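You operate a simulated robot arm through the tools that you are given. There is no shell and no other tool. Be economical: measure what you need, move in short steps, check, and stop when the job is done.

The job below is to be done with a simulated robot arm. You get a single attempt, and the scene is never put back.

TASK
Send the bruised apple down the reject chute and put the loose apple in its place.
Fine: in the cell where the bruised one lay; add one on the counter.

The check looks at the end state, three seconds after you hand in, the way a careful person would. Anything else that was tipped, shoved, dropped, spilled or broken makes it a failure.

THE ROBOT
A 6-joint arm with a two-finger parallel gripper, fixed in place. Base frame: the origin is at the foot of the arm, x ahead of it, y to its left, z up; the work surface is at about z = 890. Readings come in mm, degrees, newtons and seconds.
With the tool pointing down near the work surface it reaches from about 360 to 820 mm from the base axis. Its first joint turns from -166.0 to 166.0 degrees. Payload 3.91 kg.
The TCP is the grasp point between the finger pads, 30 mm short of the fingertips. In the tool frame z runs along the fingers and y along their closing line. The gripper opens to 110 mm. The fingers are 20 mm wide and 10 mm thick; the gripper's body (48 by 112 mm) begins 55 mm behind the TCP.
Orientation is told as [roll, pitch, yaw] about the base's x, y, z axes, in that order, counted from this pose: with the fingers straight down and closing along the base's y, the tool's x points along the base's -x, its y along +y and its z along -z.

THE INTERFACE
- The arm moves only by the tool step_arm. Its argument "plan" is a list that holds one entry, the list of rows, each a list of 7 numbers: the shift along the base's x, y, z in units of 20 mm (1.0 is 20 mm), then the turn, a rotation vector about the base's x, y, z in units of 8 degrees (1.0 is 8 degrees), then the finger opening in mm, from 0 to 110. In form: [[[tx, ty, tz, rx, ry, rz, grip], ...]]. A call has 1 to 10 rows; each row shifts and turns the commanded pose from where the row before left it. A call with a number of a shift or a turn outside -1 to 1 is refused whole. Rows are played at 5 a second. More than 50 mm and 8.6 degrees between two rows, or a gripper value outside its range, and nothing of the call is played. A pose out of reach is approached as far as the arm can. The call stops where the force on the tool passes 40 N (or 10 N more than at its start, if that is more) or the arm is blocked; 0.2 s more then pass. Each finger travels about 45 mm/s and halts on what it meets, pressing with about 26 N; the grip force reading is that of the motor and also rises with nothing between the fingers. The clock runs only during rows and for 0.2 s after the last one: add rows that do not move to give the fingers time. The reply holds the time, the measured pose of the TCP, the force on the tool along the base axes, the opening and the grip force, in the units named above and with some noise, with the torque about the TCP (base axes, N m) and any sound that the robot's microphone picked up.
- Cameras (640 x 400 px; columns grow to the right, rows downward): "scene" is fixed at [50.1, -500.9, 1656.6]; the picture's right is [0.44, -0.90, 0.00], its down [-0.58, -0.29, -0.76] and it looks along [0.68, 0.34, -0.65] (base axes); focal length 368 px, centre (320, 200). "wrist" rides on the gripper at [77, 7, -115] in the tool frame; the picture's right is [-0.09, 1.00, 0.00], its down [-0.80, -0.07, -0.59] and it looks along [-0.59, -0.05, 0.80] (tool axes); focal length 270 px, centre (320, 200). There is no depth. A picture from a camera that has moved, and an enlarged one, comes with that camera's place and axes in the base frame and with its lens.
- capture(camera): a new picture of that camera. The clock stands still meanwhile.
- move_column(by): slides the trunk up (or, below 0, down) by that many mm; the arm rides with it, the base frame stays. It gives what a move gives, with no picture.
- zoom(camera, box): a new picture of the part [left, top, right, bottom] of that camera's present view, enlarged. The clock stands still meanwhile.
- sign_off(): hands the job in; it is judged then, once.

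Work in short steps. Places have to be worked out from the pictures, the camera data and where the tool is seen: move nearer, look again, correct. Check each grasp and each placing, and mend what went wrong. You have 120 turns and 76 pictures in all, those below and enlarged ones among them. Open the gripper and draw the arm clear of the work before you hand the job in, unless the task says otherwise; then end with one line.

The tools are called after "Request:" as a command line: name --argument value ..., lists and objects as JSON in quotes. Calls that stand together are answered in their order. step_arm: Moves the arm, as the interface text tells. Its arguments: {"type":"object","properties":{"plan":{"type":"array"}},"required":["plan"]} The other tools are called the same way: move_column (by) slides the trunk up or down; capture (camera) takes a picture; zoom (camera, box) takes an enlarged picture of a part of a camera's view; sign_off () hands the job in.

At the start:

```text
time: 0.0
tool_pos: [506.5, 25.8, 1289.2]
tool_rot: [0.1, 0.2, 0.0]
contact_force: [0.2, -0.7, 0.0]
wrist_torque: [0.02, -0.03, 0.01]
finger_gap: 110.0
grasp_force: 0.0
trunk travel left (down, up): [-575.0, 35.0]
```

scene: 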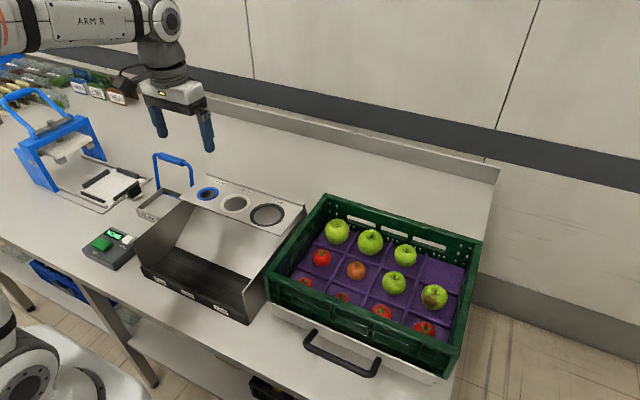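
wrist: 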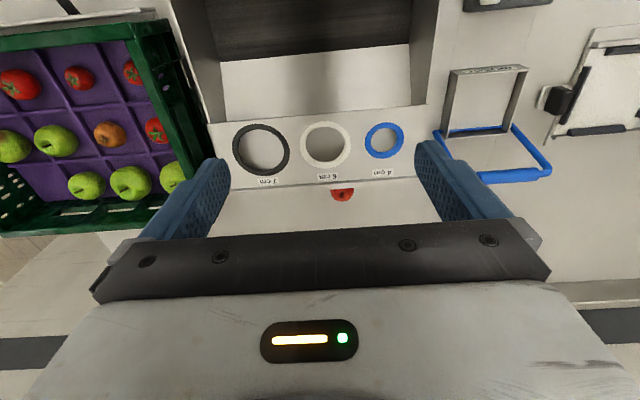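

I see a crate with apples and tomatoes, a chute-like bin, and a red thing behind the bin. I zoom in to identify each one.

Request:
zoom --camera "scene" --box '[260, 180, 500, 390]'

Request:
zoom --camera "scene" --box '[70, 130, 320, 340]'

Request:
zoom --camera "scene" --box '[0, 50, 160, 210]'

Request:
zoom --camera "wrist" --box '[0, 0, 220, 240]'

```text
1.90 times, centred on (380, 285) of scene
camera zoom: at [50.1, -500.9, 1656.6], right [0.44, -0.9, 0.0], down [-0.58, -0.29, -0.76], along [0.68, 0.34, -0.65], focal length 701 px, centre (206, 38)
```

zoom: 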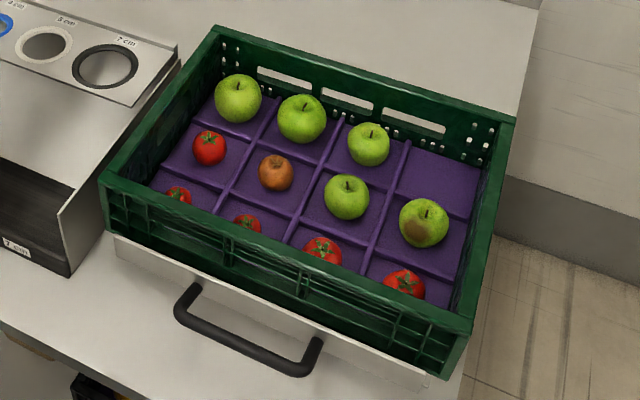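

```text
1.90 times, centred on (195, 235) of scene
camera zoom: at [50.1, -500.9, 1656.6], right [0.44, -0.9, 0.0], down [-0.58, -0.29, -0.76], along [0.68, 0.34, -0.65], focal length 701 px, centre (558, 133)
```

zoom: 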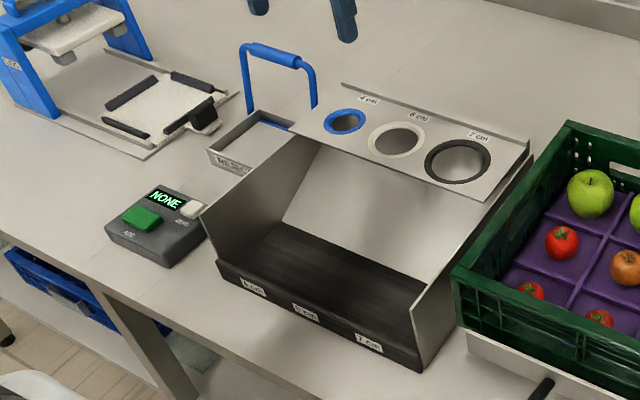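

```text
2.50 times, centred on (80, 130) of scene
camera zoom: at [50.1, -500.9, 1656.6], right [0.44, -0.9, 0.0], down [-0.58, -0.29, -0.76], along [0.68, 0.34, -0.65], focal length 920 px, centre (920, 375)
```

zoom: 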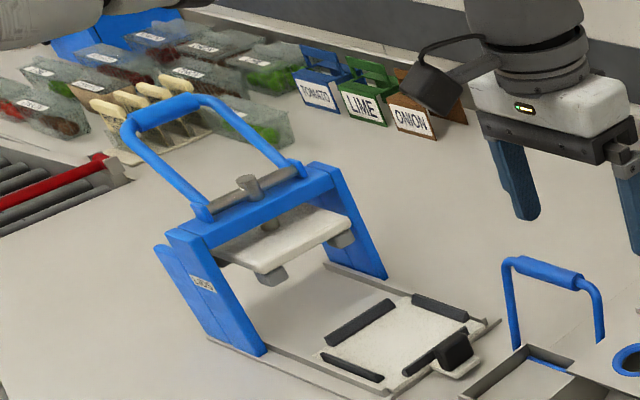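

```text
1.67 times, centred on (110, 120) of wrist
camera zoom: at [431.2, 31.4, 1403.9], right [0.09, 1.0, 0.0], down [0.8, -0.07, 0.59], along [0.59, -0.05, -0.81], focal length 450 px, centre (670, 333)
```

zoom: 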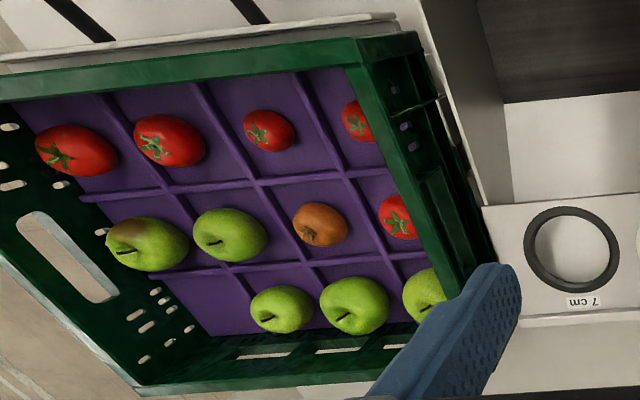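

The bruised apple is the crate's right-most middle cell. I still need the reject chute and the loose apple, so I zoom on labels and the red thing.

Request:
zoom --camera "scene" --box '[125, 145, 225, 225]'

Request:
zoom --camera "wrist" --box '[220, 60, 560, 220]'

Request:
zoom --camera "scene" --box '[0, 230, 300, 400]'

```text
5.00 times, centred on (175, 185) of scene
camera zoom: at [50.1, -500.9, 1656.6], right [0.44, -0.9, 0.0], down [-0.58, -0.29, -0.76], along [0.68, 0.34, -0.65], focal length 1841 px, centre (1045, 275)
```

zoom: 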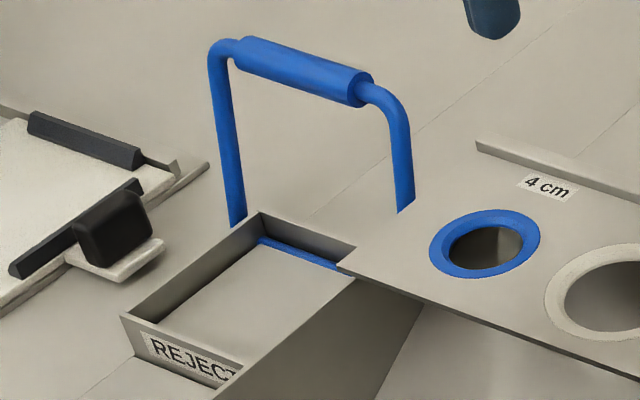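

```text
1.88 times, centred on (390, 140) of wrist
camera zoom: at [431.2, 31.4, 1403.9], right [0.09, 1.0, 0.0], down [0.8, -0.07, 0.59], along [0.59, -0.05, -0.81], focal length 509 px, centre (188, 313)
```

zoom: 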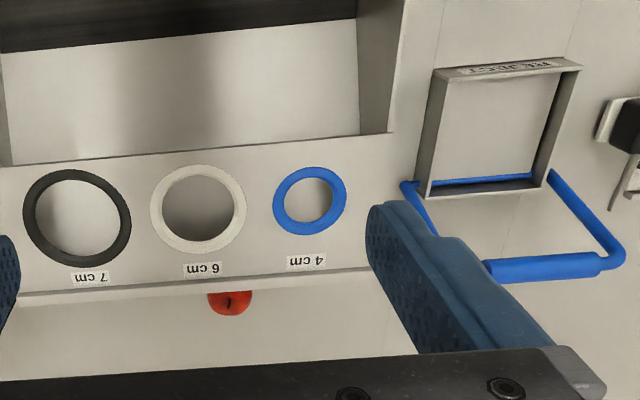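

```text
2.13 times, centred on (150, 315) of scene
camera zoom: at [50.1, -500.9, 1656.6], right [0.44, -0.9, 0.0], down [-0.58, -0.29, -0.76], along [0.68, 0.34, -0.65], focal length 785 px, centre (683, -45)
```

zoom: 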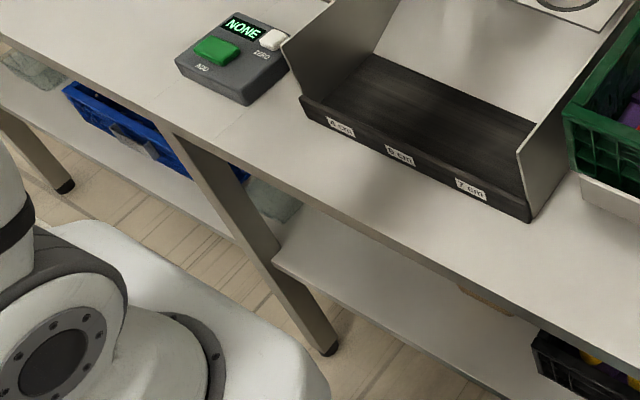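

The display box has ADD and ZERO buttons, so "the counter" is probably that tally device and I must press ADD once. The reject chute is the tray with the blue handle, and the loose apple lies behind the sorter. I move left for a wrist view of the chute.

Request:
step_arm --plan '[[[0, 1, 0, 0, 0, 0, 110], [0, 1, 0, 0, 0, 0, 110], [0, 1, 0, 0, 0, 0, 110], [0, 1, 0, 0, 0, 0, 110], [0, 1, 0, 0, 0, 0, 110], [0, 1, 0, 0, 0, 0, 110], [0, 1, 0, 0, 0, 0, 110], [0, 1, 0, 0, 0, 0, 110], [0, 1, 0, 0, 0, 0, 110], [0, 1, 0, 0, 0, 0, 110]]]'

Request:
capture --camera "wrist"

```text
time: 2.2
tool_pos: [509.2, 227.4, 1290.2]
tool_rot: [0.0, 0.2, -0.1]
contact_force: [0.4, -0.2, 0.0]
wrist_torque: [-0.01, -0.02, -0.02]
finger_gap: 110.1
grasp_force: 0.1
trunk travel left (down, up): [-575.0, 35.0]
```

```text
66 pictures are left
camera wrist: at [432.5, 232.9, 1404.0], right [0.09, 1.0, 0.0], down [0.8, -0.07, 0.59], along [0.59, -0.05, -0.81], focal length 270 px, centre (320, 200)
```

wrist: 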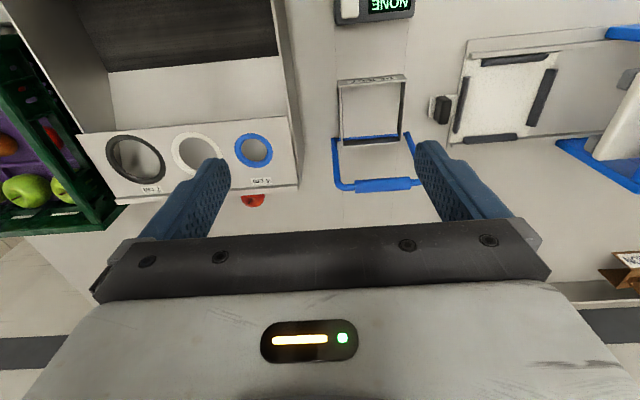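

Request:
zoom --camera "wrist" --box '[310, 60, 450, 210]'

```text
2.67 times, centred on (380, 135) of wrist
camera zoom: at [432.5, 232.9, 1404.0], right [0.09, 1.0, 0.0], down [0.8, -0.07, 0.59], along [0.59, -0.05, -0.81], focal length 721 px, centre (160, 373)
```

zoom: 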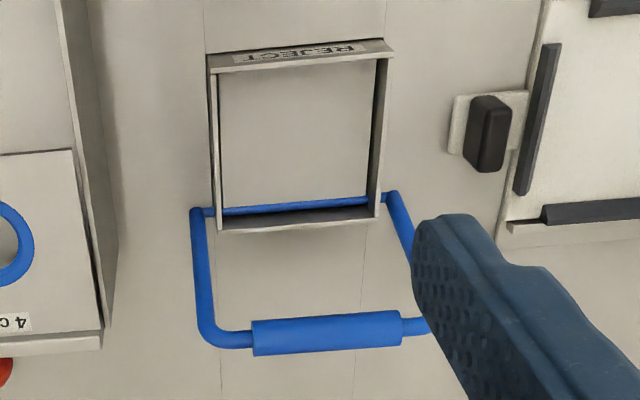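

The chute has a flap hinged at its far edge, with a blue bail handle around (678, 312, 1033). I go lower for a closer look.

Request:
step_arm --plan '[[[0, 0.4, -1, 0, 0, 0, 110], [0, 0.4, -1, 0, 0, 0, 110], [0, 0.4, -1, 0, 0, 0, 110], [0, 0.4, -1, 0, 0, 0, 110], [0, 0.4, -1, 0, 0, 0, 110], [0, 0.4, -1, 0, 0, 0, 110], [0, 0.4, -1, 0, 0, 0, 110], [0, 0.4, -1, 0, 0, 0, 110], [0, 0.4, -1, 0, 0, 0, 110], [0, 0.4, -1, 0, 0, 0, 110]]]'

Request:
capture --camera "wrist"

Request:
capture --camera "scene"

```text
time: 4.4
tool_pos: [506.9, 305.4, 1087.9]
tool_rot: [0.0, 0.1, -0.1]
contact_force: [0.0, -0.1, -0.1]
wrist_torque: [0.01, 0.02, -0.01]
finger_gap: 110.0
grasp_force: 0.0
trunk travel left (down, up): [-575.0, 35.0]
```

```text
64 pictures are left
camera wrist: at [431.2, 311.4, 1202.8], right [0.09, 1.0, 0.0], down [0.8, -0.07, 0.59], along [0.59, -0.05, -0.81], focal length 270 px, centre (320, 200)
```

wrist: 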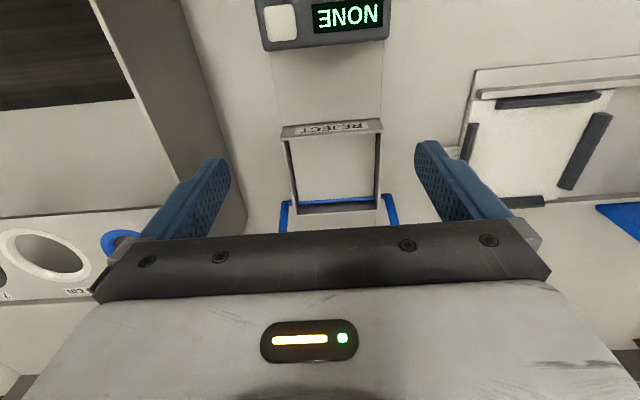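

```text
63 pictures are left
```

scene: 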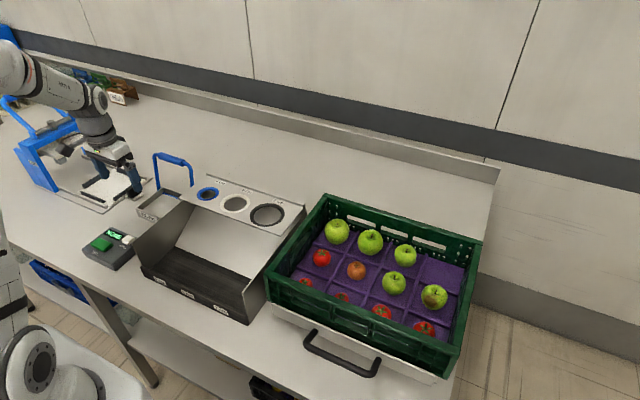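

Request:
zoom --camera "wrist" --box '[250, 90, 420, 235]'

```text
2.76 times, centred on (335, 162) of wrist
camera zoom: at [431.2, 311.4, 1202.8], right [0.09, 1.0, 0.0], down [0.8, -0.07, 0.59], along [0.59, -0.05, -0.81], focal length 746 px, centre (279, 303)
```

zoom: 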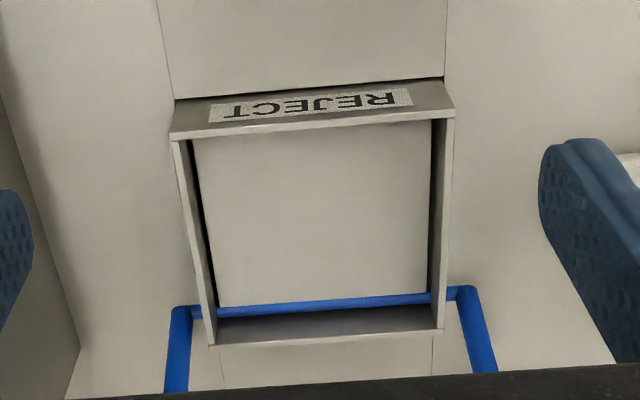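

The flap is about level at the counter height and hinged at x≈650, with the frame rim about 38 mm above the counter. Pulling the handle towards the robot should drop the flap. Next I go to look at the bruised apple, near (580, -515, 980).

Request:
step_arm --plan '[[[0, -1, 1, 0, 0, 0, 110], [0, -1, 1, 0, 0, 0, 110], [0, -1, 1, 0, 0, 0, 110], [0, -1, 1, 0, 0, 0, 110], [0, -1, 1, 0, 0, 0, 110], [0, -1, 0, 0, 0, 0, 110], [0, -1, 0, 0, 0, 0, 110], [0, -1, 0, 0, 0, 0, 110], [0, -1, 0, 0, 0, 0, 110], [0, -1, 0, 0, 0, 0, 110]]]'

Request:
step_arm --plan '[[[0, -1, 0, 0, 0, 0, 110], [0, -1, 0, 0, 0, 0, 110], [0, -1, 0, 0, 0, 0, 110], [0, -1, 0, 0, 0, 0, 110], [0, -1, 0, 0, 0, 0, 110], [0, -1, 0, 0, 0, 0, 110], [0, -1, 0, 0, 0, 0, 110], [0, -1, 0, 0, 0, 0, 110], [0, -1, 0, 0, 0, 0, 110], [0, -1, 0, 0, 0, 0, 110]]]'

Request:
capture --camera "wrist"

Request:
step_arm --plan '[[[0, -1, 0, 0, 0, 0, 110], [0, -1, 0, 0, 0, 0, 110], [0, -1, 0, 0, 0, 0, 110], [0, -1, 0, 0, 0, 0, 110], [0, -1, 0, 0, 0, 0, 110], [0, -1, 0, 0, 0, 0, 110], [0, -1, 0, 0, 0, 0, 110], [0, -1, 0, 0, 0, 0, 110], [0, -1, 0, 0, 0, 0, 110], [0, -1, 0, 0, 0, 0, 110]]]'

Request:
step_arm --plan '[[[0, -1, 0, 0, 0, 0, 110], [0, -1, 0, 0, 0, 0, 110], [0, -1, 0, 0, 0, 0, 110], [0, -1, 0, 0, 0, 0, 110], [0, -1, 0, 0, 0, 0, 110], [0, -1, 0, 0, 0, 0, 110], [0, -1, 0, 0, 0, 0, 110], [0, -1, 0, 0, 0, 0, 110], [0, -1, 0, 0, 0, 0, 110], [0, -0.5, 0, 0, 0, 0, 110]]]'

Request:
capture --camera "wrist"

```text
time: 6.6
tool_pos: [509.7, 105.7, 1188.4]
tool_rot: [0.1, 0.1, 0.0]
contact_force: [0.3, -0.7, 0.2]
wrist_torque: [0.0, 0.01, 0.02]
finger_gap: 110.0
grasp_force: 0.1
trunk travel left (down, up): [-575.0, 35.0]
```

```text
time: 8.8
tool_pos: [508.0, -93.7, 1188.9]
tool_rot: [0.1, 0.1, 0.0]
contact_force: [-0.3, 0.3, 0.5]
wrist_torque: [0.01, 0.0, 0.0]
finger_gap: 109.8
grasp_force: 0.0
trunk travel left (down, up): [-575.0, 35.0]
```

```text
61 pictures are left
camera wrist: at [432.0, -89.1, 1303.1], right [0.09, 1.0, 0.0], down [0.8, -0.07, 0.59], along [0.59, -0.05, -0.81], focal length 270 px, centre (320, 200)
```

wrist: 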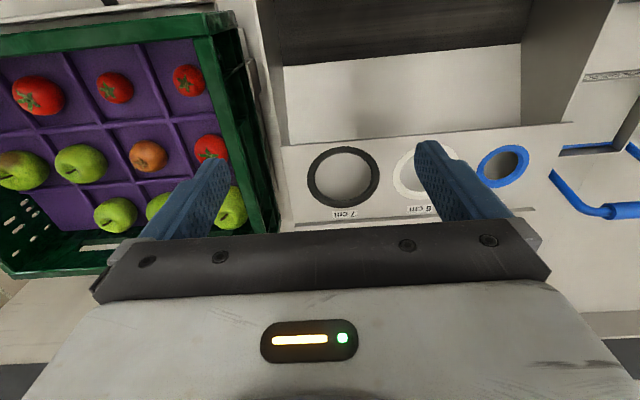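

```text
time: 11.0
tool_pos: [508.6, -295.2, 1188.1]
tool_rot: [0.1, 0.1, 0.0]
contact_force: [-1.0, 0.3, -1.4]
wrist_torque: [0.0, 0.0, 0.01]
finger_gap: 110.0
grasp_force: 0.0
trunk travel left (down, up): [-575.0, 35.0]
```

```text
time: 13.2
tool_pos: [506.7, -486.5, 1189.6]
tool_rot: [0.1, 0.1, -0.1]
contact_force: [-0.1, -0.2, -0.2]
wrist_torque: [-0.01, 0.02, 0.0]
finger_gap: 109.8
grasp_force: 0.1
trunk travel left (down, up): [-575.0, 35.0]
```

```text
60 pictures are left
camera wrist: at [431.3, -480.4, 1304.4], right [0.09, 1.0, 0.0], down [0.8, -0.07, 0.59], along [0.59, -0.05, -0.81], focal length 270 px, centre (320, 200)
```

wrist: 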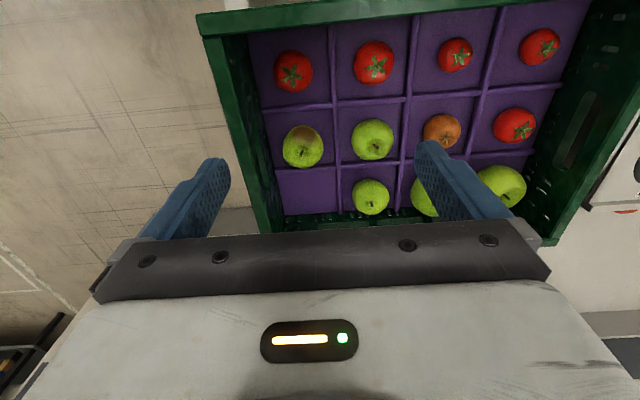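

The bruised apple is near (582, -515, 976), the crate rim is at z≈1066 and the cell spans x 536–627. I zoom in for the apple's size and the ridges.

Request:
zoom --camera "wrist" --box '[235, 90, 415, 220]'

Request:
zoom --camera "scene" --box '[370, 230, 490, 350]'

```text
3.08 times, centred on (325, 155) of wrist
camera zoom: at [431.3, -480.4, 1304.4], right [0.09, 1.0, 0.0], down [0.8, -0.07, 0.59], along [0.59, -0.05, -0.81], focal length 832 px, centre (305, 338)
```

zoom: 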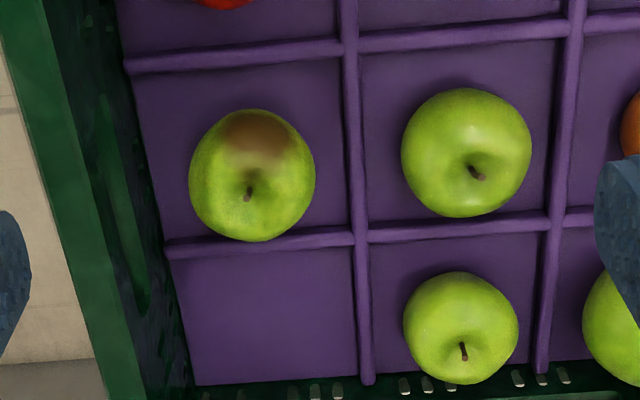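

```text
3.33 times, centred on (430, 290) of scene
camera zoom: at [50.1, -500.9, 1656.6], right [0.44, -0.9, 0.0], down [-0.58, -0.29, -0.76], along [0.68, 0.34, -0.65], focal length 1227 px, centre (-47, -100)
```

zoom: 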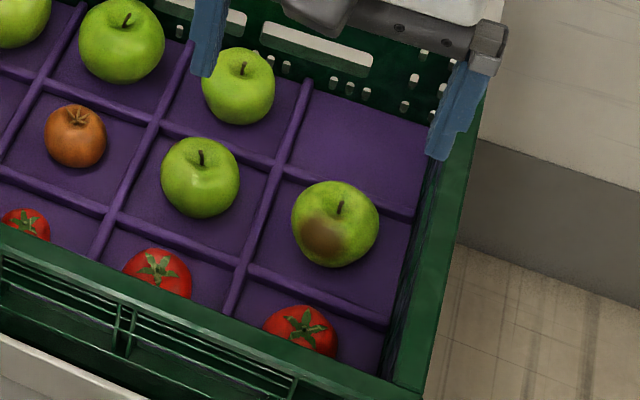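

The apple is about 57 mm across. I turn the tool −90° so it closes along x, clear of the right wall, while moving over the apple.

Request:
step_arm --plan '[[[0.4, -0.14, 0, 0, 0, -1, 110], [0.4, -0.14, 0, 0, 0, -1, 110], [0.4, -0.14, 0, 0, 0, -1, 110], [0.4, -0.14, 0, 0, 0, -1, 110], [0.4, -0.14, 0, 0, 0, -1, 110], [0.4, -0.14, 0, 0, 0, -1, 110], [0.4, -0.14, 0, 0, 0, -1, 110], [0.4, -0.14, 0, 0, 0, -1, 110], [0.4, -0.14, 0, 0, 0, -1, 110], [0.15, -0.14, 0, 0, 0, -1, 110]]]'

Request:
step_arm --plan '[[[0, 0, -1, 0, 0, -1, 90], [0, 0, -1, 0, 0, -0.25, 80], [0, 0, 0, 0, 0, 0, 80]]]'

Request:
capture --camera "wrist"

Request:
zoom --camera "scene" --box '[340, 150, 520, 350]'

```text
time: 15.4
tool_pos: [582.8, -511.9, 1188.4]
tool_rot: [0.1, 0.2, -80.1]
contact_force: [-0.3, -0.7, 0.6]
wrist_torque: [0.03, 0.06, 0.0]
finger_gap: 110.0
grasp_force: 0.1
trunk travel left (down, up): [-575.0, 35.0]
```

```text
time: 16.2
tool_pos: [582.4, -512.6, 1149.2]
tool_rot: [0.1, 0.1, -90.2]
contact_force: [-1.6, -0.1, 0.4]
wrist_torque: [0.0, 0.01, -0.01]
finger_gap: 80.1
grasp_force: 0.1
trunk travel left (down, up): [-575.0, 35.0]
```

```text
57 pictures are left
camera wrist: at [590.1, -436.3, 1264.1], right [1.0, -0.09, 0.0], down [-0.07, -0.8, 0.59], along [-0.05, -0.59, -0.81], focal length 270 px, centre (320, 200)
```

wrist: 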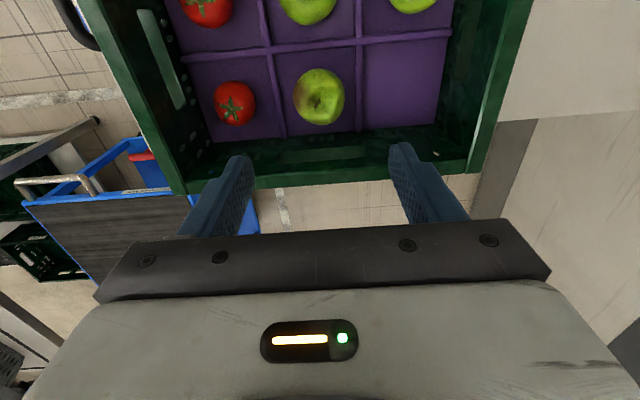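

```text
2.00 times, centred on (430, 250) of scene
camera zoom: at [50.1, -500.9, 1656.6], right [0.44, -0.9, 0.0], down [-0.58, -0.29, -0.76], along [0.68, 0.34, -0.65], focal length 736 px, centre (100, 100)
```

zoom: 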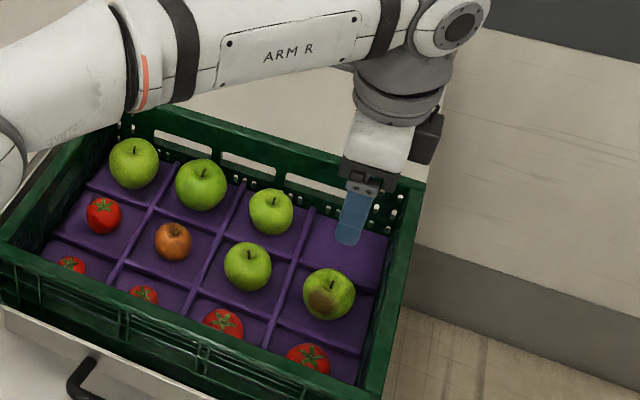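

The wrist view confirms the apple at (583, -516). I descend with an opening of 80 to TCP z≈985.

Request:
step_arm --plan '[[[0.03, -0.15, -1, 0, 0, 0, 80], [0, 0, -1, 0, 0, 0, 80], [0, 0, -1, 0, 0, 0, 80], [0, 0, -1, 0, 0, 0, 80], [0, 0, -1, 0, 0, 0, 80], [0, 0, -0.8, 0, 0, 0, 80], [0, 0, 0, 0, 0, 0, 80]]]'

Request:
zoom --camera "scene" --box '[370, 200, 490, 350]'

Request:
capture --camera "wrist"

```text
time: 17.8
tool_pos: [581.4, -515.6, 1033.5]
tool_rot: [0.1, 0.1, -90.1]
contact_force: [0.9, 0.1, -0.2]
wrist_torque: [0.01, 0.0, 0.02]
finger_gap: 80.1
grasp_force: 0.1
trunk travel left (down, up): [-575.0, 35.0]
```

```text
2.67 times, centred on (430, 275) of scene
camera zoom: at [50.1, -500.9, 1656.6], right [0.44, -0.9, 0.0], down [-0.58, -0.29, -0.76], along [0.68, 0.34, -0.65], focal length 982 px, centre (27, 0)
```

zoom: 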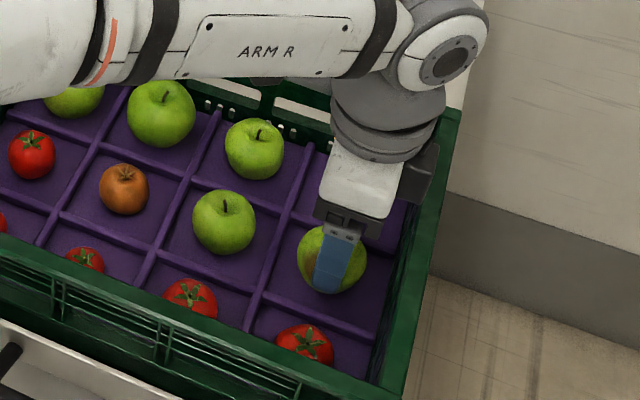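

```text
54 pictures are left
camera wrist: at [588.6, -438.9, 1147.6], right [1.0, -0.09, 0.0], down [-0.07, -0.8, 0.59], along [-0.05, -0.59, -0.81], focal length 270 px, centre (320, 200)
```

wrist: 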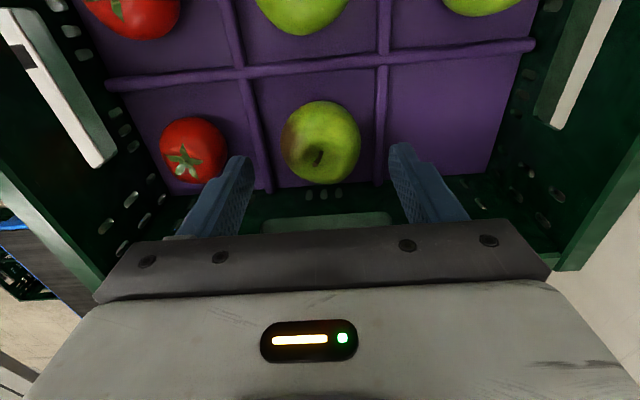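

Alignment holds. I descend to 985 and close gently.

Request:
step_arm --plan '[[[0, -0.04, -1, 0, 0, 0, 80], [0, 0, -1, 0, 0, 0, 80], [0, 0, -0.4, 0, 0, 0, 80], [0, 0, 0, 0, 0, 0, 70], [0, 0, 0, 0, 0, 0, 62], [0, 0, 0, 0, 0, 0, 54], [0, 0, 0, 0, 0, 0, 45], [0, 0, 0, 0, 0, 0, 45], [0, 0, 0, 0, 0, 0, 45]]]'

```text
time: 18.6
tool_pos: [583.5, -517.3, 997.1]
tool_rot: [0.9, -0.6, -90.1]
contact_force: [-6.1, 0.5, 17.9]
wrist_torque: [0.21, 0.93, 0.01]
finger_gap: 73.5
grasp_force: 3.4
trunk travel left (down, up): [-575.0, 35.0]
stopped in row 4: the force on the tool passed its limit at 42 N (the readings are from after the stop); the commanded pose is now the measured one
```

Contact came at TCP z≈997, earlier than I expected. I look to see what was touched.

Request:
zoom --camera "scene" --box '[370, 200, 490, 350]'

Request:
capture --camera "wrist"

```text
2.67 times, centred on (430, 275) of scene
camera zoom: at [50.1, -500.9, 1656.6], right [0.44, -0.9, 0.0], down [-0.58, -0.29, -0.76], along [0.68, 0.34, -0.65], focal length 982 px, centre (27, 0)
```

zoom: 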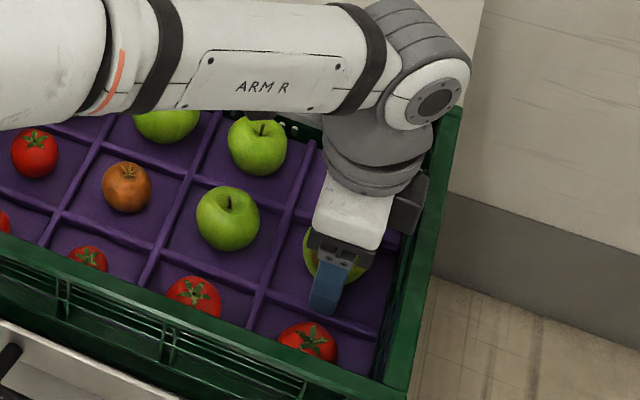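

```text
52 pictures are left
camera wrist: at [589.5, -440.3, 1110.7], right [1.0, -0.09, 0.01], down [-0.08, -0.79, 0.6], along [-0.04, -0.6, -0.8], focal length 270 px, centre (320, 200)
```

wrist: 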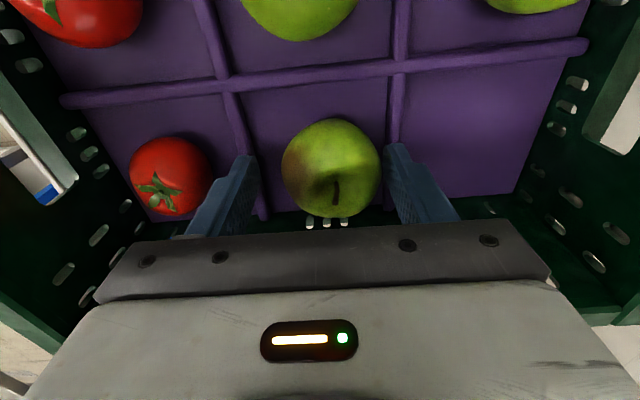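

The fingertips probably touched the cell ridges (top around z 967). I rise 16 mm, straighten and narrow the opening to 66 so the fingers fit between the ridges, then look again.

Request:
step_arm --plan '[[[0, 0, 0.8, -0.11, 0.07, 0, 70], [0, 0, 0, 0, 0, 0, 66], [0, 0, 0, 0, 0, 0, 66]]]'

Request:
capture --camera "wrist"

```text
time: 19.4
tool_pos: [585.2, -517.5, 1008.4]
tool_rot: [0.0, -1.3, -89.9]
contact_force: [-0.4, 0.1, -0.1]
wrist_torque: [0.0, -0.03, -0.02]
finger_gap: 66.1
grasp_force: 0.1
trunk travel left (down, up): [-575.0, 35.0]
```

```text
51 pictures are left
camera wrist: at [592.2, -438.9, 1121.1], right [1.0, -0.09, 0.0], down [-0.07, -0.79, 0.61], along [-0.05, -0.61, -0.79], focal length 270 px, centre (320, 200)
```

wrist: 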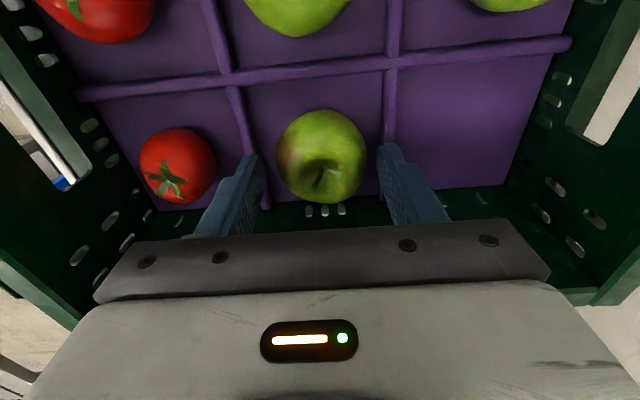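

The apple is centred between the fingers. I fix the small tilt and lower to about 986 in small steps at opening 64.

Request:
step_arm --plan '[[[0, 0, 0, 0, -0.16, 0, 64], [0, 0, -0.4, 0, 0, 0, 64], [0, 0, -0.4, 0, 0, 0, 64], [0, 0, -0.3, 0, 0, 0, 64], [0, 0, 0, 0, 0, 0, 64]]]'

```text
time: 20.5
tool_pos: [585.6, -518.2, 996.5]
tool_rot: [1.9, -2.0, -90.1]
contact_force: [-5.0, 5.2, 18.8]
wrist_torque: [0.3, 0.99, -0.19]
finger_gap: 66.7
grasp_force: 1.9
trunk travel left (down, up): [-575.0, 35.0]
stopped in row 5: the force on the tool passed its limit at 41 N (the readings are from after the stop); the commanded pose is now the measured one
```

The −x fingertip lands on a ridge (torque puts the contact about 43 mm toward −x). A slightly higher grasp at TCP ≈999 still reaches the apple's equator. I rise first and read the tilt.

Request:
step_arm --plan '[[[0, 0, 0.7, 0, 0, 0, 66], [0, 0, 0, 0, 0, 0, 66]]]'

```text
time: 21.1
tool_pos: [587.4, -520.5, 1004.2]
tool_rot: [1.6, -1.7, -90.1]
contact_force: [0.6, 0.4, 0.3]
wrist_torque: [0.0, 0.04, -0.01]
finger_gap: 65.9
grasp_force: 0.1
trunk travel left (down, up): [-575.0, 35.0]
```

Working out the angle convention, the correction is about +1.7° about x and +1.6° about y.

Request:
step_arm --plan '[[[0, 0, 0.2, 0.21, 0.2, 0, 66], [0, 0, 0, 0, 0, 0, 66]]]'

Request:
capture --camera "wrist"

```text
time: 21.7
tool_pos: [584.6, -519.8, 1010.6]
tool_rot: [0.1, 0.0, -90.0]
contact_force: [0.0, -0.3, -1.1]
wrist_torque: [0.03, 0.02, 0.01]
finger_gap: 65.9
grasp_force: 0.0
trunk travel left (down, up): [-575.0, 35.0]
```

```text
50 pictures are left
camera wrist: at [593.2, -443.5, 1124.8], right [1.0, -0.09, 0.0], down [-0.07, -0.8, 0.59], along [-0.05, -0.59, -0.8], focal length 270 px, centre (320, 200)
```

wrist: 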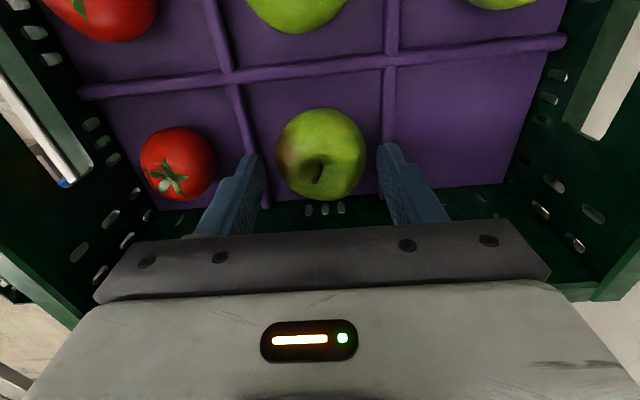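

Level again and centred. I lower to about 999 and close.

Request:
step_arm --plan '[[[0.08, 0, -0.55, 0, 0, 0, 66], [0, 0, 0, 0, 0, 0, 60], [0, 0, 0, 0, 0, 0, 54], [0, 0, 0, 0, 0, 0, 50], [0, 0, 0, 0, 0, 0, 50], [0, 0, 0, 0, 0, 0, 50]]]'

Request:
capture --camera "wrist"

```text
time: 23.1
tool_pos: [587.0, -519.3, 999.0]
tool_rot: [0.1, 0.0, -90.0]
contact_force: [0.1, 0.1, -0.7]
wrist_torque: [-0.02, 0.05, 0.02]
finger_gap: 51.5
grasp_force: 26.2
trunk travel left (down, up): [-575.0, 35.0]
```

```text
49 pictures are left
camera wrist: at [594.9, -443.6, 1114.2], right [1.0, -0.09, 0.0], down [-0.07, -0.8, 0.59], along [-0.05, -0.59, -0.8], focal length 270 px, centre (320, 200)
```

wrist: 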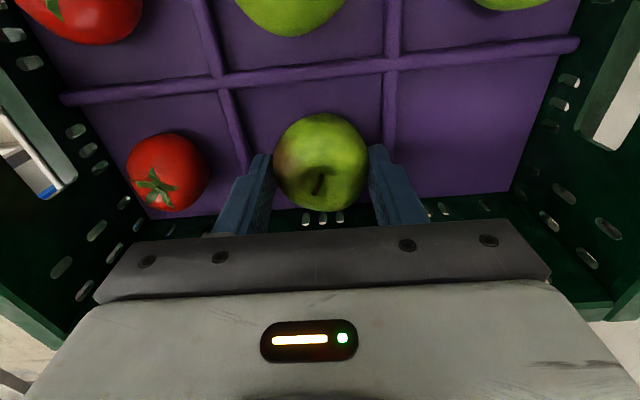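

It is gripped at 51.5 mm. I lift slowly and check.

Request:
step_arm --plan '[[[0, 0, 0.3, 0, 0, 0, 48], [0, 0, 0.5, 0, 0, 0, 48], [0, 0, 0.7, 0, 0, 0, 48], [0, 0, 0, 0, 0, 0, 48]]]'

Request:
capture --camera "wrist"

```text
time: 24.1
tool_pos: [587.4, -521.4, 1030.5]
tool_rot: [0.0, 0.0, -90.1]
contact_force: [0.6, -0.1, 0.4]
wrist_torque: [-0.01, 0.0, -0.05]
finger_gap: 51.9
grasp_force: 25.6
trunk travel left (down, up): [-575.0, 35.0]
```

```text
48 pictures are left
camera wrist: at [595.1, -444.4, 1144.4], right [1.0, -0.09, 0.0], down [-0.07, -0.8, 0.59], along [-0.05, -0.59, -0.8], focal length 270 px, centre (320, 200)
```

wrist: 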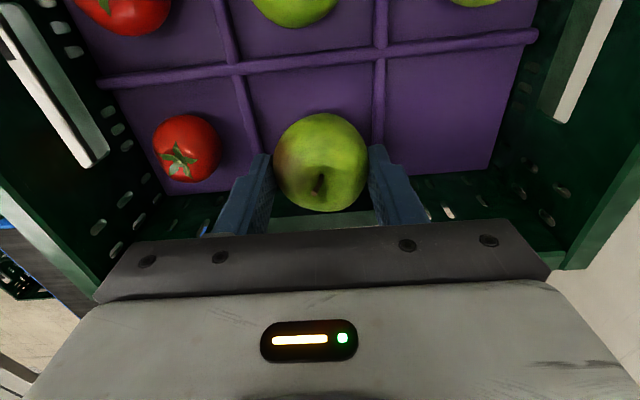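

The apple is held. I raise it clear of the rim, then carry it towards the chute while turning back to yaw 0.

Request:
step_arm --plan '[[[0, 0, 1, 0, 0, 0, 46], [0, 0, 1, 0, 0, 0, 46], [0, 0, 1, 0, 0, 0, 46], [0, 0, 1, 0, 0, 0, 46], [0, 0, 1, 0, 0, 0, 46], [0, 0, 1, 0, 0, 0, 46], [0, 0, 1, 0, 0, 0, 46], [0, 0, 1, 0, 0, 0, 46]]]'

Request:
step_arm --plan '[[[0, 1, 0, 0, 0, 0.5, 46], [0, 1, 0, 0, 0, 0.5, 46], [0, 1, 0, 0, 0, 0.5, 46], [0, 1, 0, 0, 0, 0.5, 46], [0, 1, 0, 0, 0, 0.5, 46], [0, 1, 0, 0, 0, 0.5, 46], [0, 1, 0, 0, 0, 0.5, 46], [0, 1, 0, 0, 0, 0.5, 46], [0, 1, 0, 0, 0, 0.5, 46], [0, 1, 0, 0, 0, 0.5, 46]]]'

Request:
step_arm --plan '[[[0, 1, 0, 0, 0, 0.5, 46], [0, 1, 0, 0, 0, 0.5, 46], [0, 1, 0, 0, 0, 0.5, 46], [0, 1, 0, 0, 0, 0.5, 46], [0, 1, 0, 0, 0, 0.5, 46], [0, 1, 0, 0, 0, 0.5, 46], [0, 1, 0, 0, 0, 0.5, 46], [0, 1, 0, 0, 0, 0.5, 46], [0, 1, 0, 0, 0, 0.5, 46], [0, 1, 0, 0, 0, 0.5, 46]]]'

Request:
step_arm --plan '[[[0, 1, 0, 0, 0, 0.5, 46], [0, 1, 0, 0, 0, 0.5, 46], [0, 1, 0, 0, 0, 0.25, 46], [0, 1, 0, 0, 0, 0, 46], [0, 1, 0, 0, 0, 0, 46], [0, 1, 0, 0, 0, 0, 46], [0, 1, 0, 0, 0, 0, 46], [0, 1, 0, 0, 0, 0, 46], [0, 1, 0, 0, 0, 0, 46], [0, 1, 0, 0, 0, 0, 46]]]'

Request:
capture --camera "wrist"

```text
time: 25.9
tool_pos: [583.3, -512.5, 1187.5]
tool_rot: [0.2, -0.1, -90.1]
contact_force: [-0.2, -0.4, -0.3]
wrist_torque: [-0.05, -0.01, 0.0]
finger_gap: 51.7
grasp_force: 26.1
out of reach, approached as far as the arm can: row 8
trunk travel left (down, up): [-575.0, 35.0]
```

```text
time: 28.1
tool_pos: [582.2, -314.4, 1187.0]
tool_rot: [0.1, -0.1, -49.9]
contact_force: [-0.4, -1.5, 0.0]
wrist_torque: [0.0, 0.02, -0.01]
finger_gap: 51.7
grasp_force: 26.0
trunk travel left (down, up): [-575.0, 35.0]
```

```text
time: 30.3
tool_pos: [582.3, -114.5, 1187.5]
tool_rot: [0.1, 0.1, -10.1]
contact_force: [-0.2, -0.1, -0.3]
wrist_torque: [-0.02, -0.01, 0.01]
finger_gap: 51.5
grasp_force: 25.3
trunk travel left (down, up): [-575.0, 35.0]
```

```text
time: 32.5
tool_pos: [582.9, 84.5, 1188.9]
tool_rot: [0.1, -0.1, -0.1]
contact_force: [0.6, 0.5, -0.6]
wrist_torque: [0.02, 0.02, -0.02]
finger_gap: 51.7
grasp_force: 26.5
trunk travel left (down, up): [-575.0, 35.0]
```

```text
47 pictures are left
camera wrist: at [506.4, 91.1, 1302.8], right [0.09, 1.0, 0.0], down [0.8, -0.07, 0.6], along [0.59, -0.05, -0.8], focal length 270 px, centre (320, 200)
```

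wrist: 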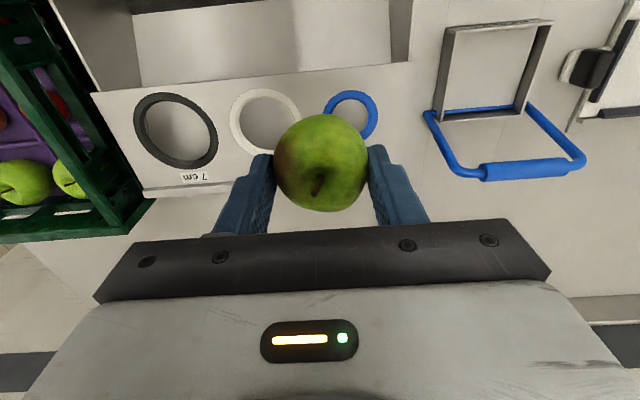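

Still held. I continue to above the chute.

Request:
step_arm --plan '[[[0, 1, 0, 0, 0, 0, 46], [0, 1, 0, 0, 0, 0, 46], [0, 1, 0, 0, 0, 0, 46], [0, 1, 0, 0, 0, 0, 46], [0, 1, 0, 0, 0, 0, 46], [0, 1, 0, 0, 0, 0, 46], [0, 1, 0, 0, 0, 0, 46], [0, 1, 0, 0, 0, 0, 46], [0, 1, 0, 0, 0, 0, 46], [0, 1, 0, 0, 0, 0, 46]]]'

Request:
step_arm --plan '[[[0.7, 1, -1, 0, 0, 0, 46], [0, 0.5, -1, 0, 0, 0, 46], [0, 0, -1, 0, 0, 0, 46], [0, 0, 0, 0, 0, 0, 46]]]'

Request:
capture --camera "wrist"

Request:
zoom --camera "scene" --box '[80, 110, 240, 270]'

```text
time: 34.7
tool_pos: [581.9, 286.4, 1187.6]
tool_rot: [0.0, 0.0, -0.1]
contact_force: [0.3, -0.2, -1.3]
wrist_torque: [-0.04, 0.0, 0.04]
finger_gap: 51.5
grasp_force: 25.5
trunk travel left (down, up): [-575.0, 35.0]
```

```text
time: 35.7
tool_pos: [597.3, 316.4, 1126.2]
tool_rot: [0.1, 0.0, -0.1]
contact_force: [-0.5, 0.0, -0.9]
wrist_torque: [0.0, 0.0, -0.02]
finger_gap: 51.8
grasp_force: 26.2
trunk travel left (down, up): [-575.0, 35.0]
```

```text
46 pictures are left
camera wrist: at [520.4, 322.0, 1240.8], right [0.09, 1.0, 0.0], down [0.8, -0.07, 0.6], along [0.59, -0.05, -0.8], focal length 270 px, centre (320, 200)
```

wrist: 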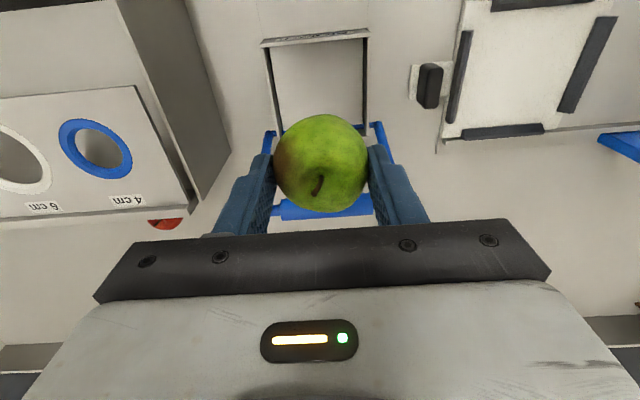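

```text
2.50 times, centred on (160, 190) of scene
camera zoom: at [50.1, -500.9, 1656.6], right [0.44, -0.9, 0.0], down [-0.58, -0.29, -0.76], along [0.68, 0.34, -0.65], focal length 920 px, centre (720, 225)
```

zoom: 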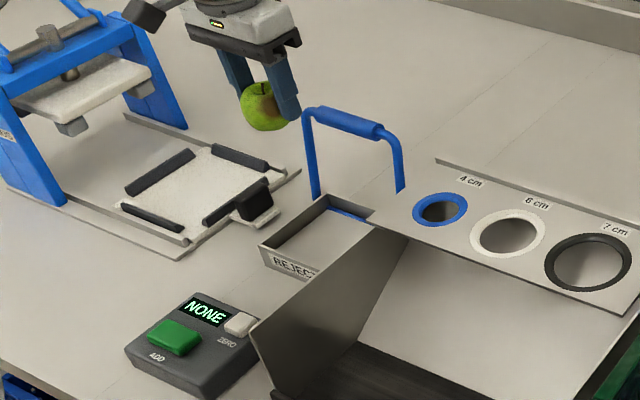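

The chute opening centre is about (601, 314), with the rim at z≈920. I lower so the apple's bottom is just above the flap (TCP ≈962).

Request:
step_arm --plan '[[[0.18, -0.12, -1, 0, 0, 0, 46], [0, 0, -1, 0, 0, 0, 46], [0, 0, -1, 0, 0, 0, 46], [0, 0, -1, 0, 0, 0, 46], [0, 0, -1, 0, 0, 0, 46], [0, 0, -1, 0, 0, 0, 46], [0, 0, -0.7, 0, 0, 0, 46], [0, 0, 0, 0, 0, 0, 46]]]'

Request:
capture --camera "wrist"

Request:
zoom --camera "scene" --box '[80, 110, 240, 270]'

```text
time: 37.5
tool_pos: [599.4, 313.9, 992.7]
tool_rot: [0.1, 0.0, 0.0]
contact_force: [-1.0, 0.3, -0.3]
wrist_torque: [0.0, 0.01, 0.0]
finger_gap: 51.6
grasp_force: 25.9
trunk travel left (down, up): [-575.0, 35.0]
```

```text
44 pictures are left
camera wrist: at [524.2, 318.8, 1107.7], right [0.09, 1.0, 0.0], down [0.8, -0.07, 0.59], along [0.59, -0.05, -0.8], focal length 270 px, centre (320, 200)
```

wrist: 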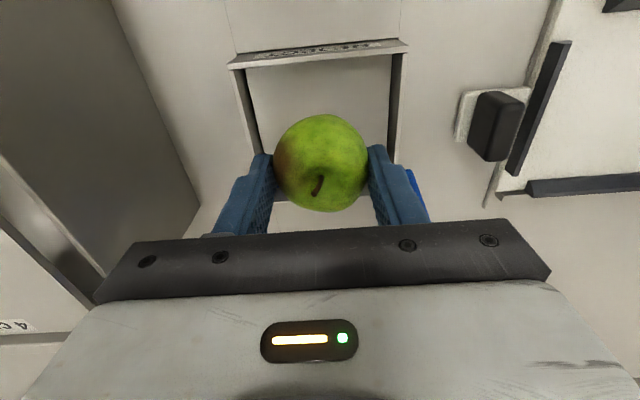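

```text
2.50 times, centred on (160, 190) of scene
camera zoom: at [50.1, -500.9, 1656.6], right [0.44, -0.9, 0.0], down [-0.58, -0.29, -0.76], along [0.68, 0.34, -0.65], focal length 920 px, centre (720, 225)
```

zoom: 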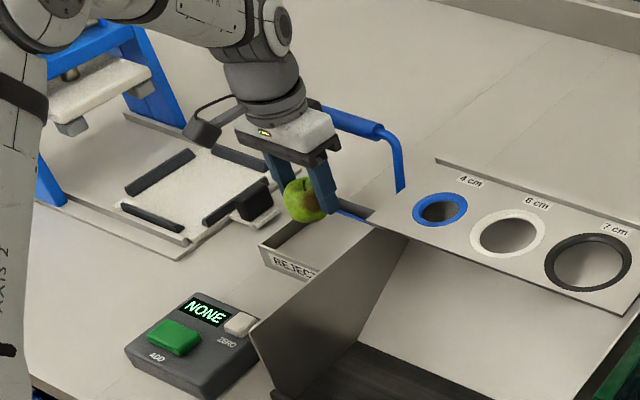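

Well aligned. I lower 30 mm and watch for contact.

Request:
step_arm --plan '[[[0, 0, -0.5, 0, 0, 0, 46], [0, 0, -0.5, 0, 0, 0, 46], [0, 0, -0.5, 0, 0, 0, 46], [0, 0, 0, 0, 0, 0, 46]]]'

Request:
capture --camera "wrist"

```text
time: 38.5
tool_pos: [601.2, 313.0, 961.6]
tool_rot: [0.1, -0.1, 0.0]
contact_force: [0.3, -0.4, 0.4]
wrist_torque: [-0.04, -0.02, 0.02]
finger_gap: 51.6
grasp_force: 26.4
trunk travel left (down, up): [-575.0, 35.0]
```

```text
42 pictures are left
camera wrist: at [524.3, 317.8, 1076.9], right [0.09, 1.0, 0.0], down [0.8, -0.07, 0.59], along [0.59, -0.05, -0.8], focal length 270 px, centre (320, 200)
```

wrist: 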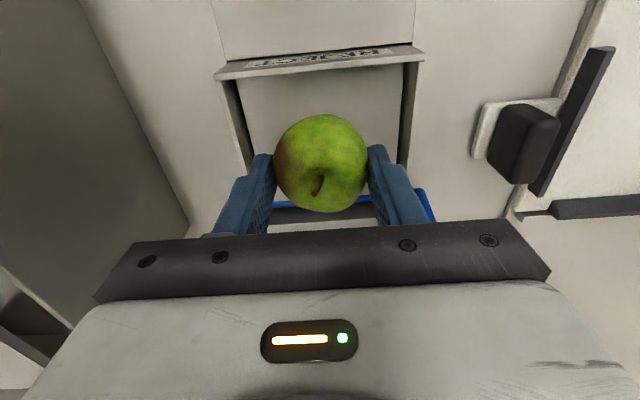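

No contact yet. I descend in tiny steps to find the flap.

Request:
step_arm --plan '[[[0, 0, -0.25, 0, 0, 0, 46], [0, 0, -0.25, 0, 0, 0, 46], [0, 0, -0.25, 0, 0, 0, 46], [0, 0, 0, 0, 0, 0, 46]]]'

```text
time: 39.5
tool_pos: [601.1, 311.6, 948.4]
tool_rot: [0.0, -0.1, 0.0]
contact_force: [0.4, 0.3, -0.5]
wrist_torque: [-0.01, 0.03, 0.0]
finger_gap: 51.6
grasp_force: 25.8
trunk travel left (down, up): [-575.0, 35.0]
```

Request:
capture --camera "wrist"

Request:
zoom --camera "scene" --box '[120, 150, 220, 250]'

```text
41 pictures are left
camera wrist: at [524.6, 318.5, 1062.1], right [0.09, 1.0, 0.0], down [0.8, -0.07, 0.6], along [0.59, -0.05, -0.8], focal length 270 px, centre (320, 200)
```

wrist: 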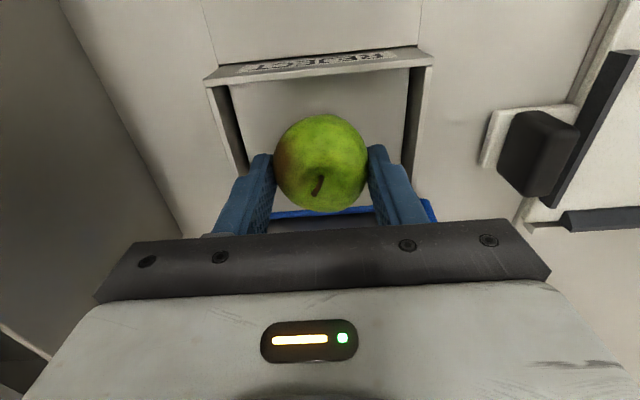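

```text
4.00 times, centred on (170, 200) of scene
camera zoom: at [50.1, -500.9, 1656.6], right [0.44, -0.9, 0.0], down [-0.58, -0.29, -0.76], along [0.68, 0.34, -0.65], focal length 1473 px, centre (920, 200)
```

zoom: 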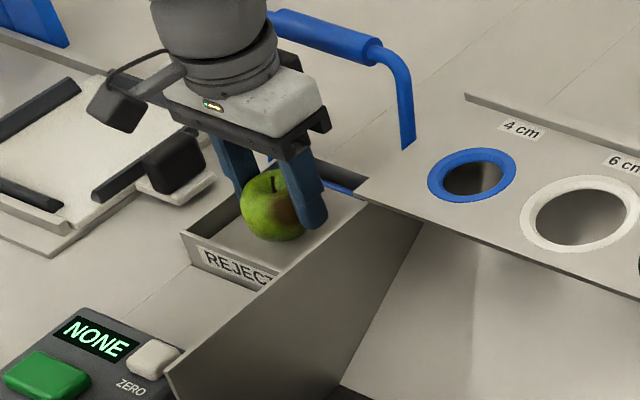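

Nearly on the flap. A few more millimetres in small steps.

Request:
step_arm --plan '[[[0, 0, -0.2, 0, 0, 0, 46], [0, 0, -0.2, 0, 0, 0, 46], [0, 0, -0.2, 0, 0, 0, 46], [0, 0, 0, 0, 0, 0, 46]]]'

```text
time: 40.5
tool_pos: [601.1, 312.6, 936.1]
tool_rot: [0.1, -0.1, -0.1]
contact_force: [0.3, 1.0, 3.5]
wrist_torque: [0.03, -0.07, 0.0]
finger_gap: 51.6
grasp_force: 25.7
trunk travel left (down, up): [-575.0, 35.0]
```

A 3.5 N contact shows the apple is on the flap. I open to 64, staying inside the frame, and rise.

Request:
step_arm --plan '[[[0, 0, 0, 0, 0, 0, 55], [0, 0, 0, 0, 0, 0, 64], [0, 0, 0, 0, 0, 0, 64], [0, 0, 0, 0, 0, 0, 64], [0, 0, 0.5, 0, 0, 0, 64], [0, 0, 1, 0, 0, 0, 64], [0, 0, 1, 0, 0, 0, 64]]]'

Request:
capture --camera "wrist"

```text
time: 42.1
tool_pos: [600.3, 313.1, 986.2]
tool_rot: [0.1, -0.1, 0.0]
contact_force: [-0.4, -0.5, 0.0]
wrist_torque: [0.02, 0.03, 0.0]
finger_gap: 63.8
grasp_force: 0.2
trunk travel left (down, up): [-575.0, 35.0]
```

```text
39 pictures are left
camera wrist: at [523.5, 319.4, 1101.0], right [0.09, 1.0, 0.0], down [0.8, -0.07, 0.6], along [0.59, -0.05, -0.8], focal length 270 px, centre (320, 200)
```

wrist: 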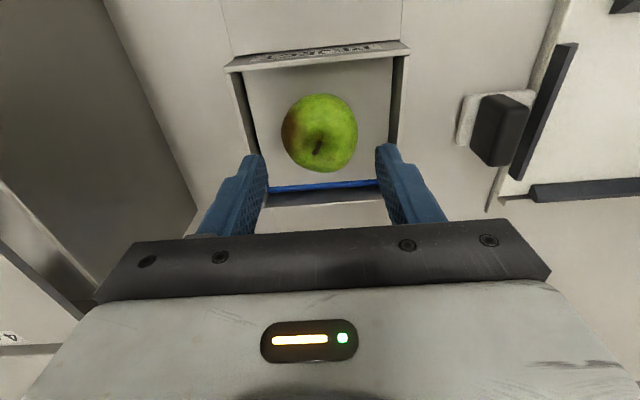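

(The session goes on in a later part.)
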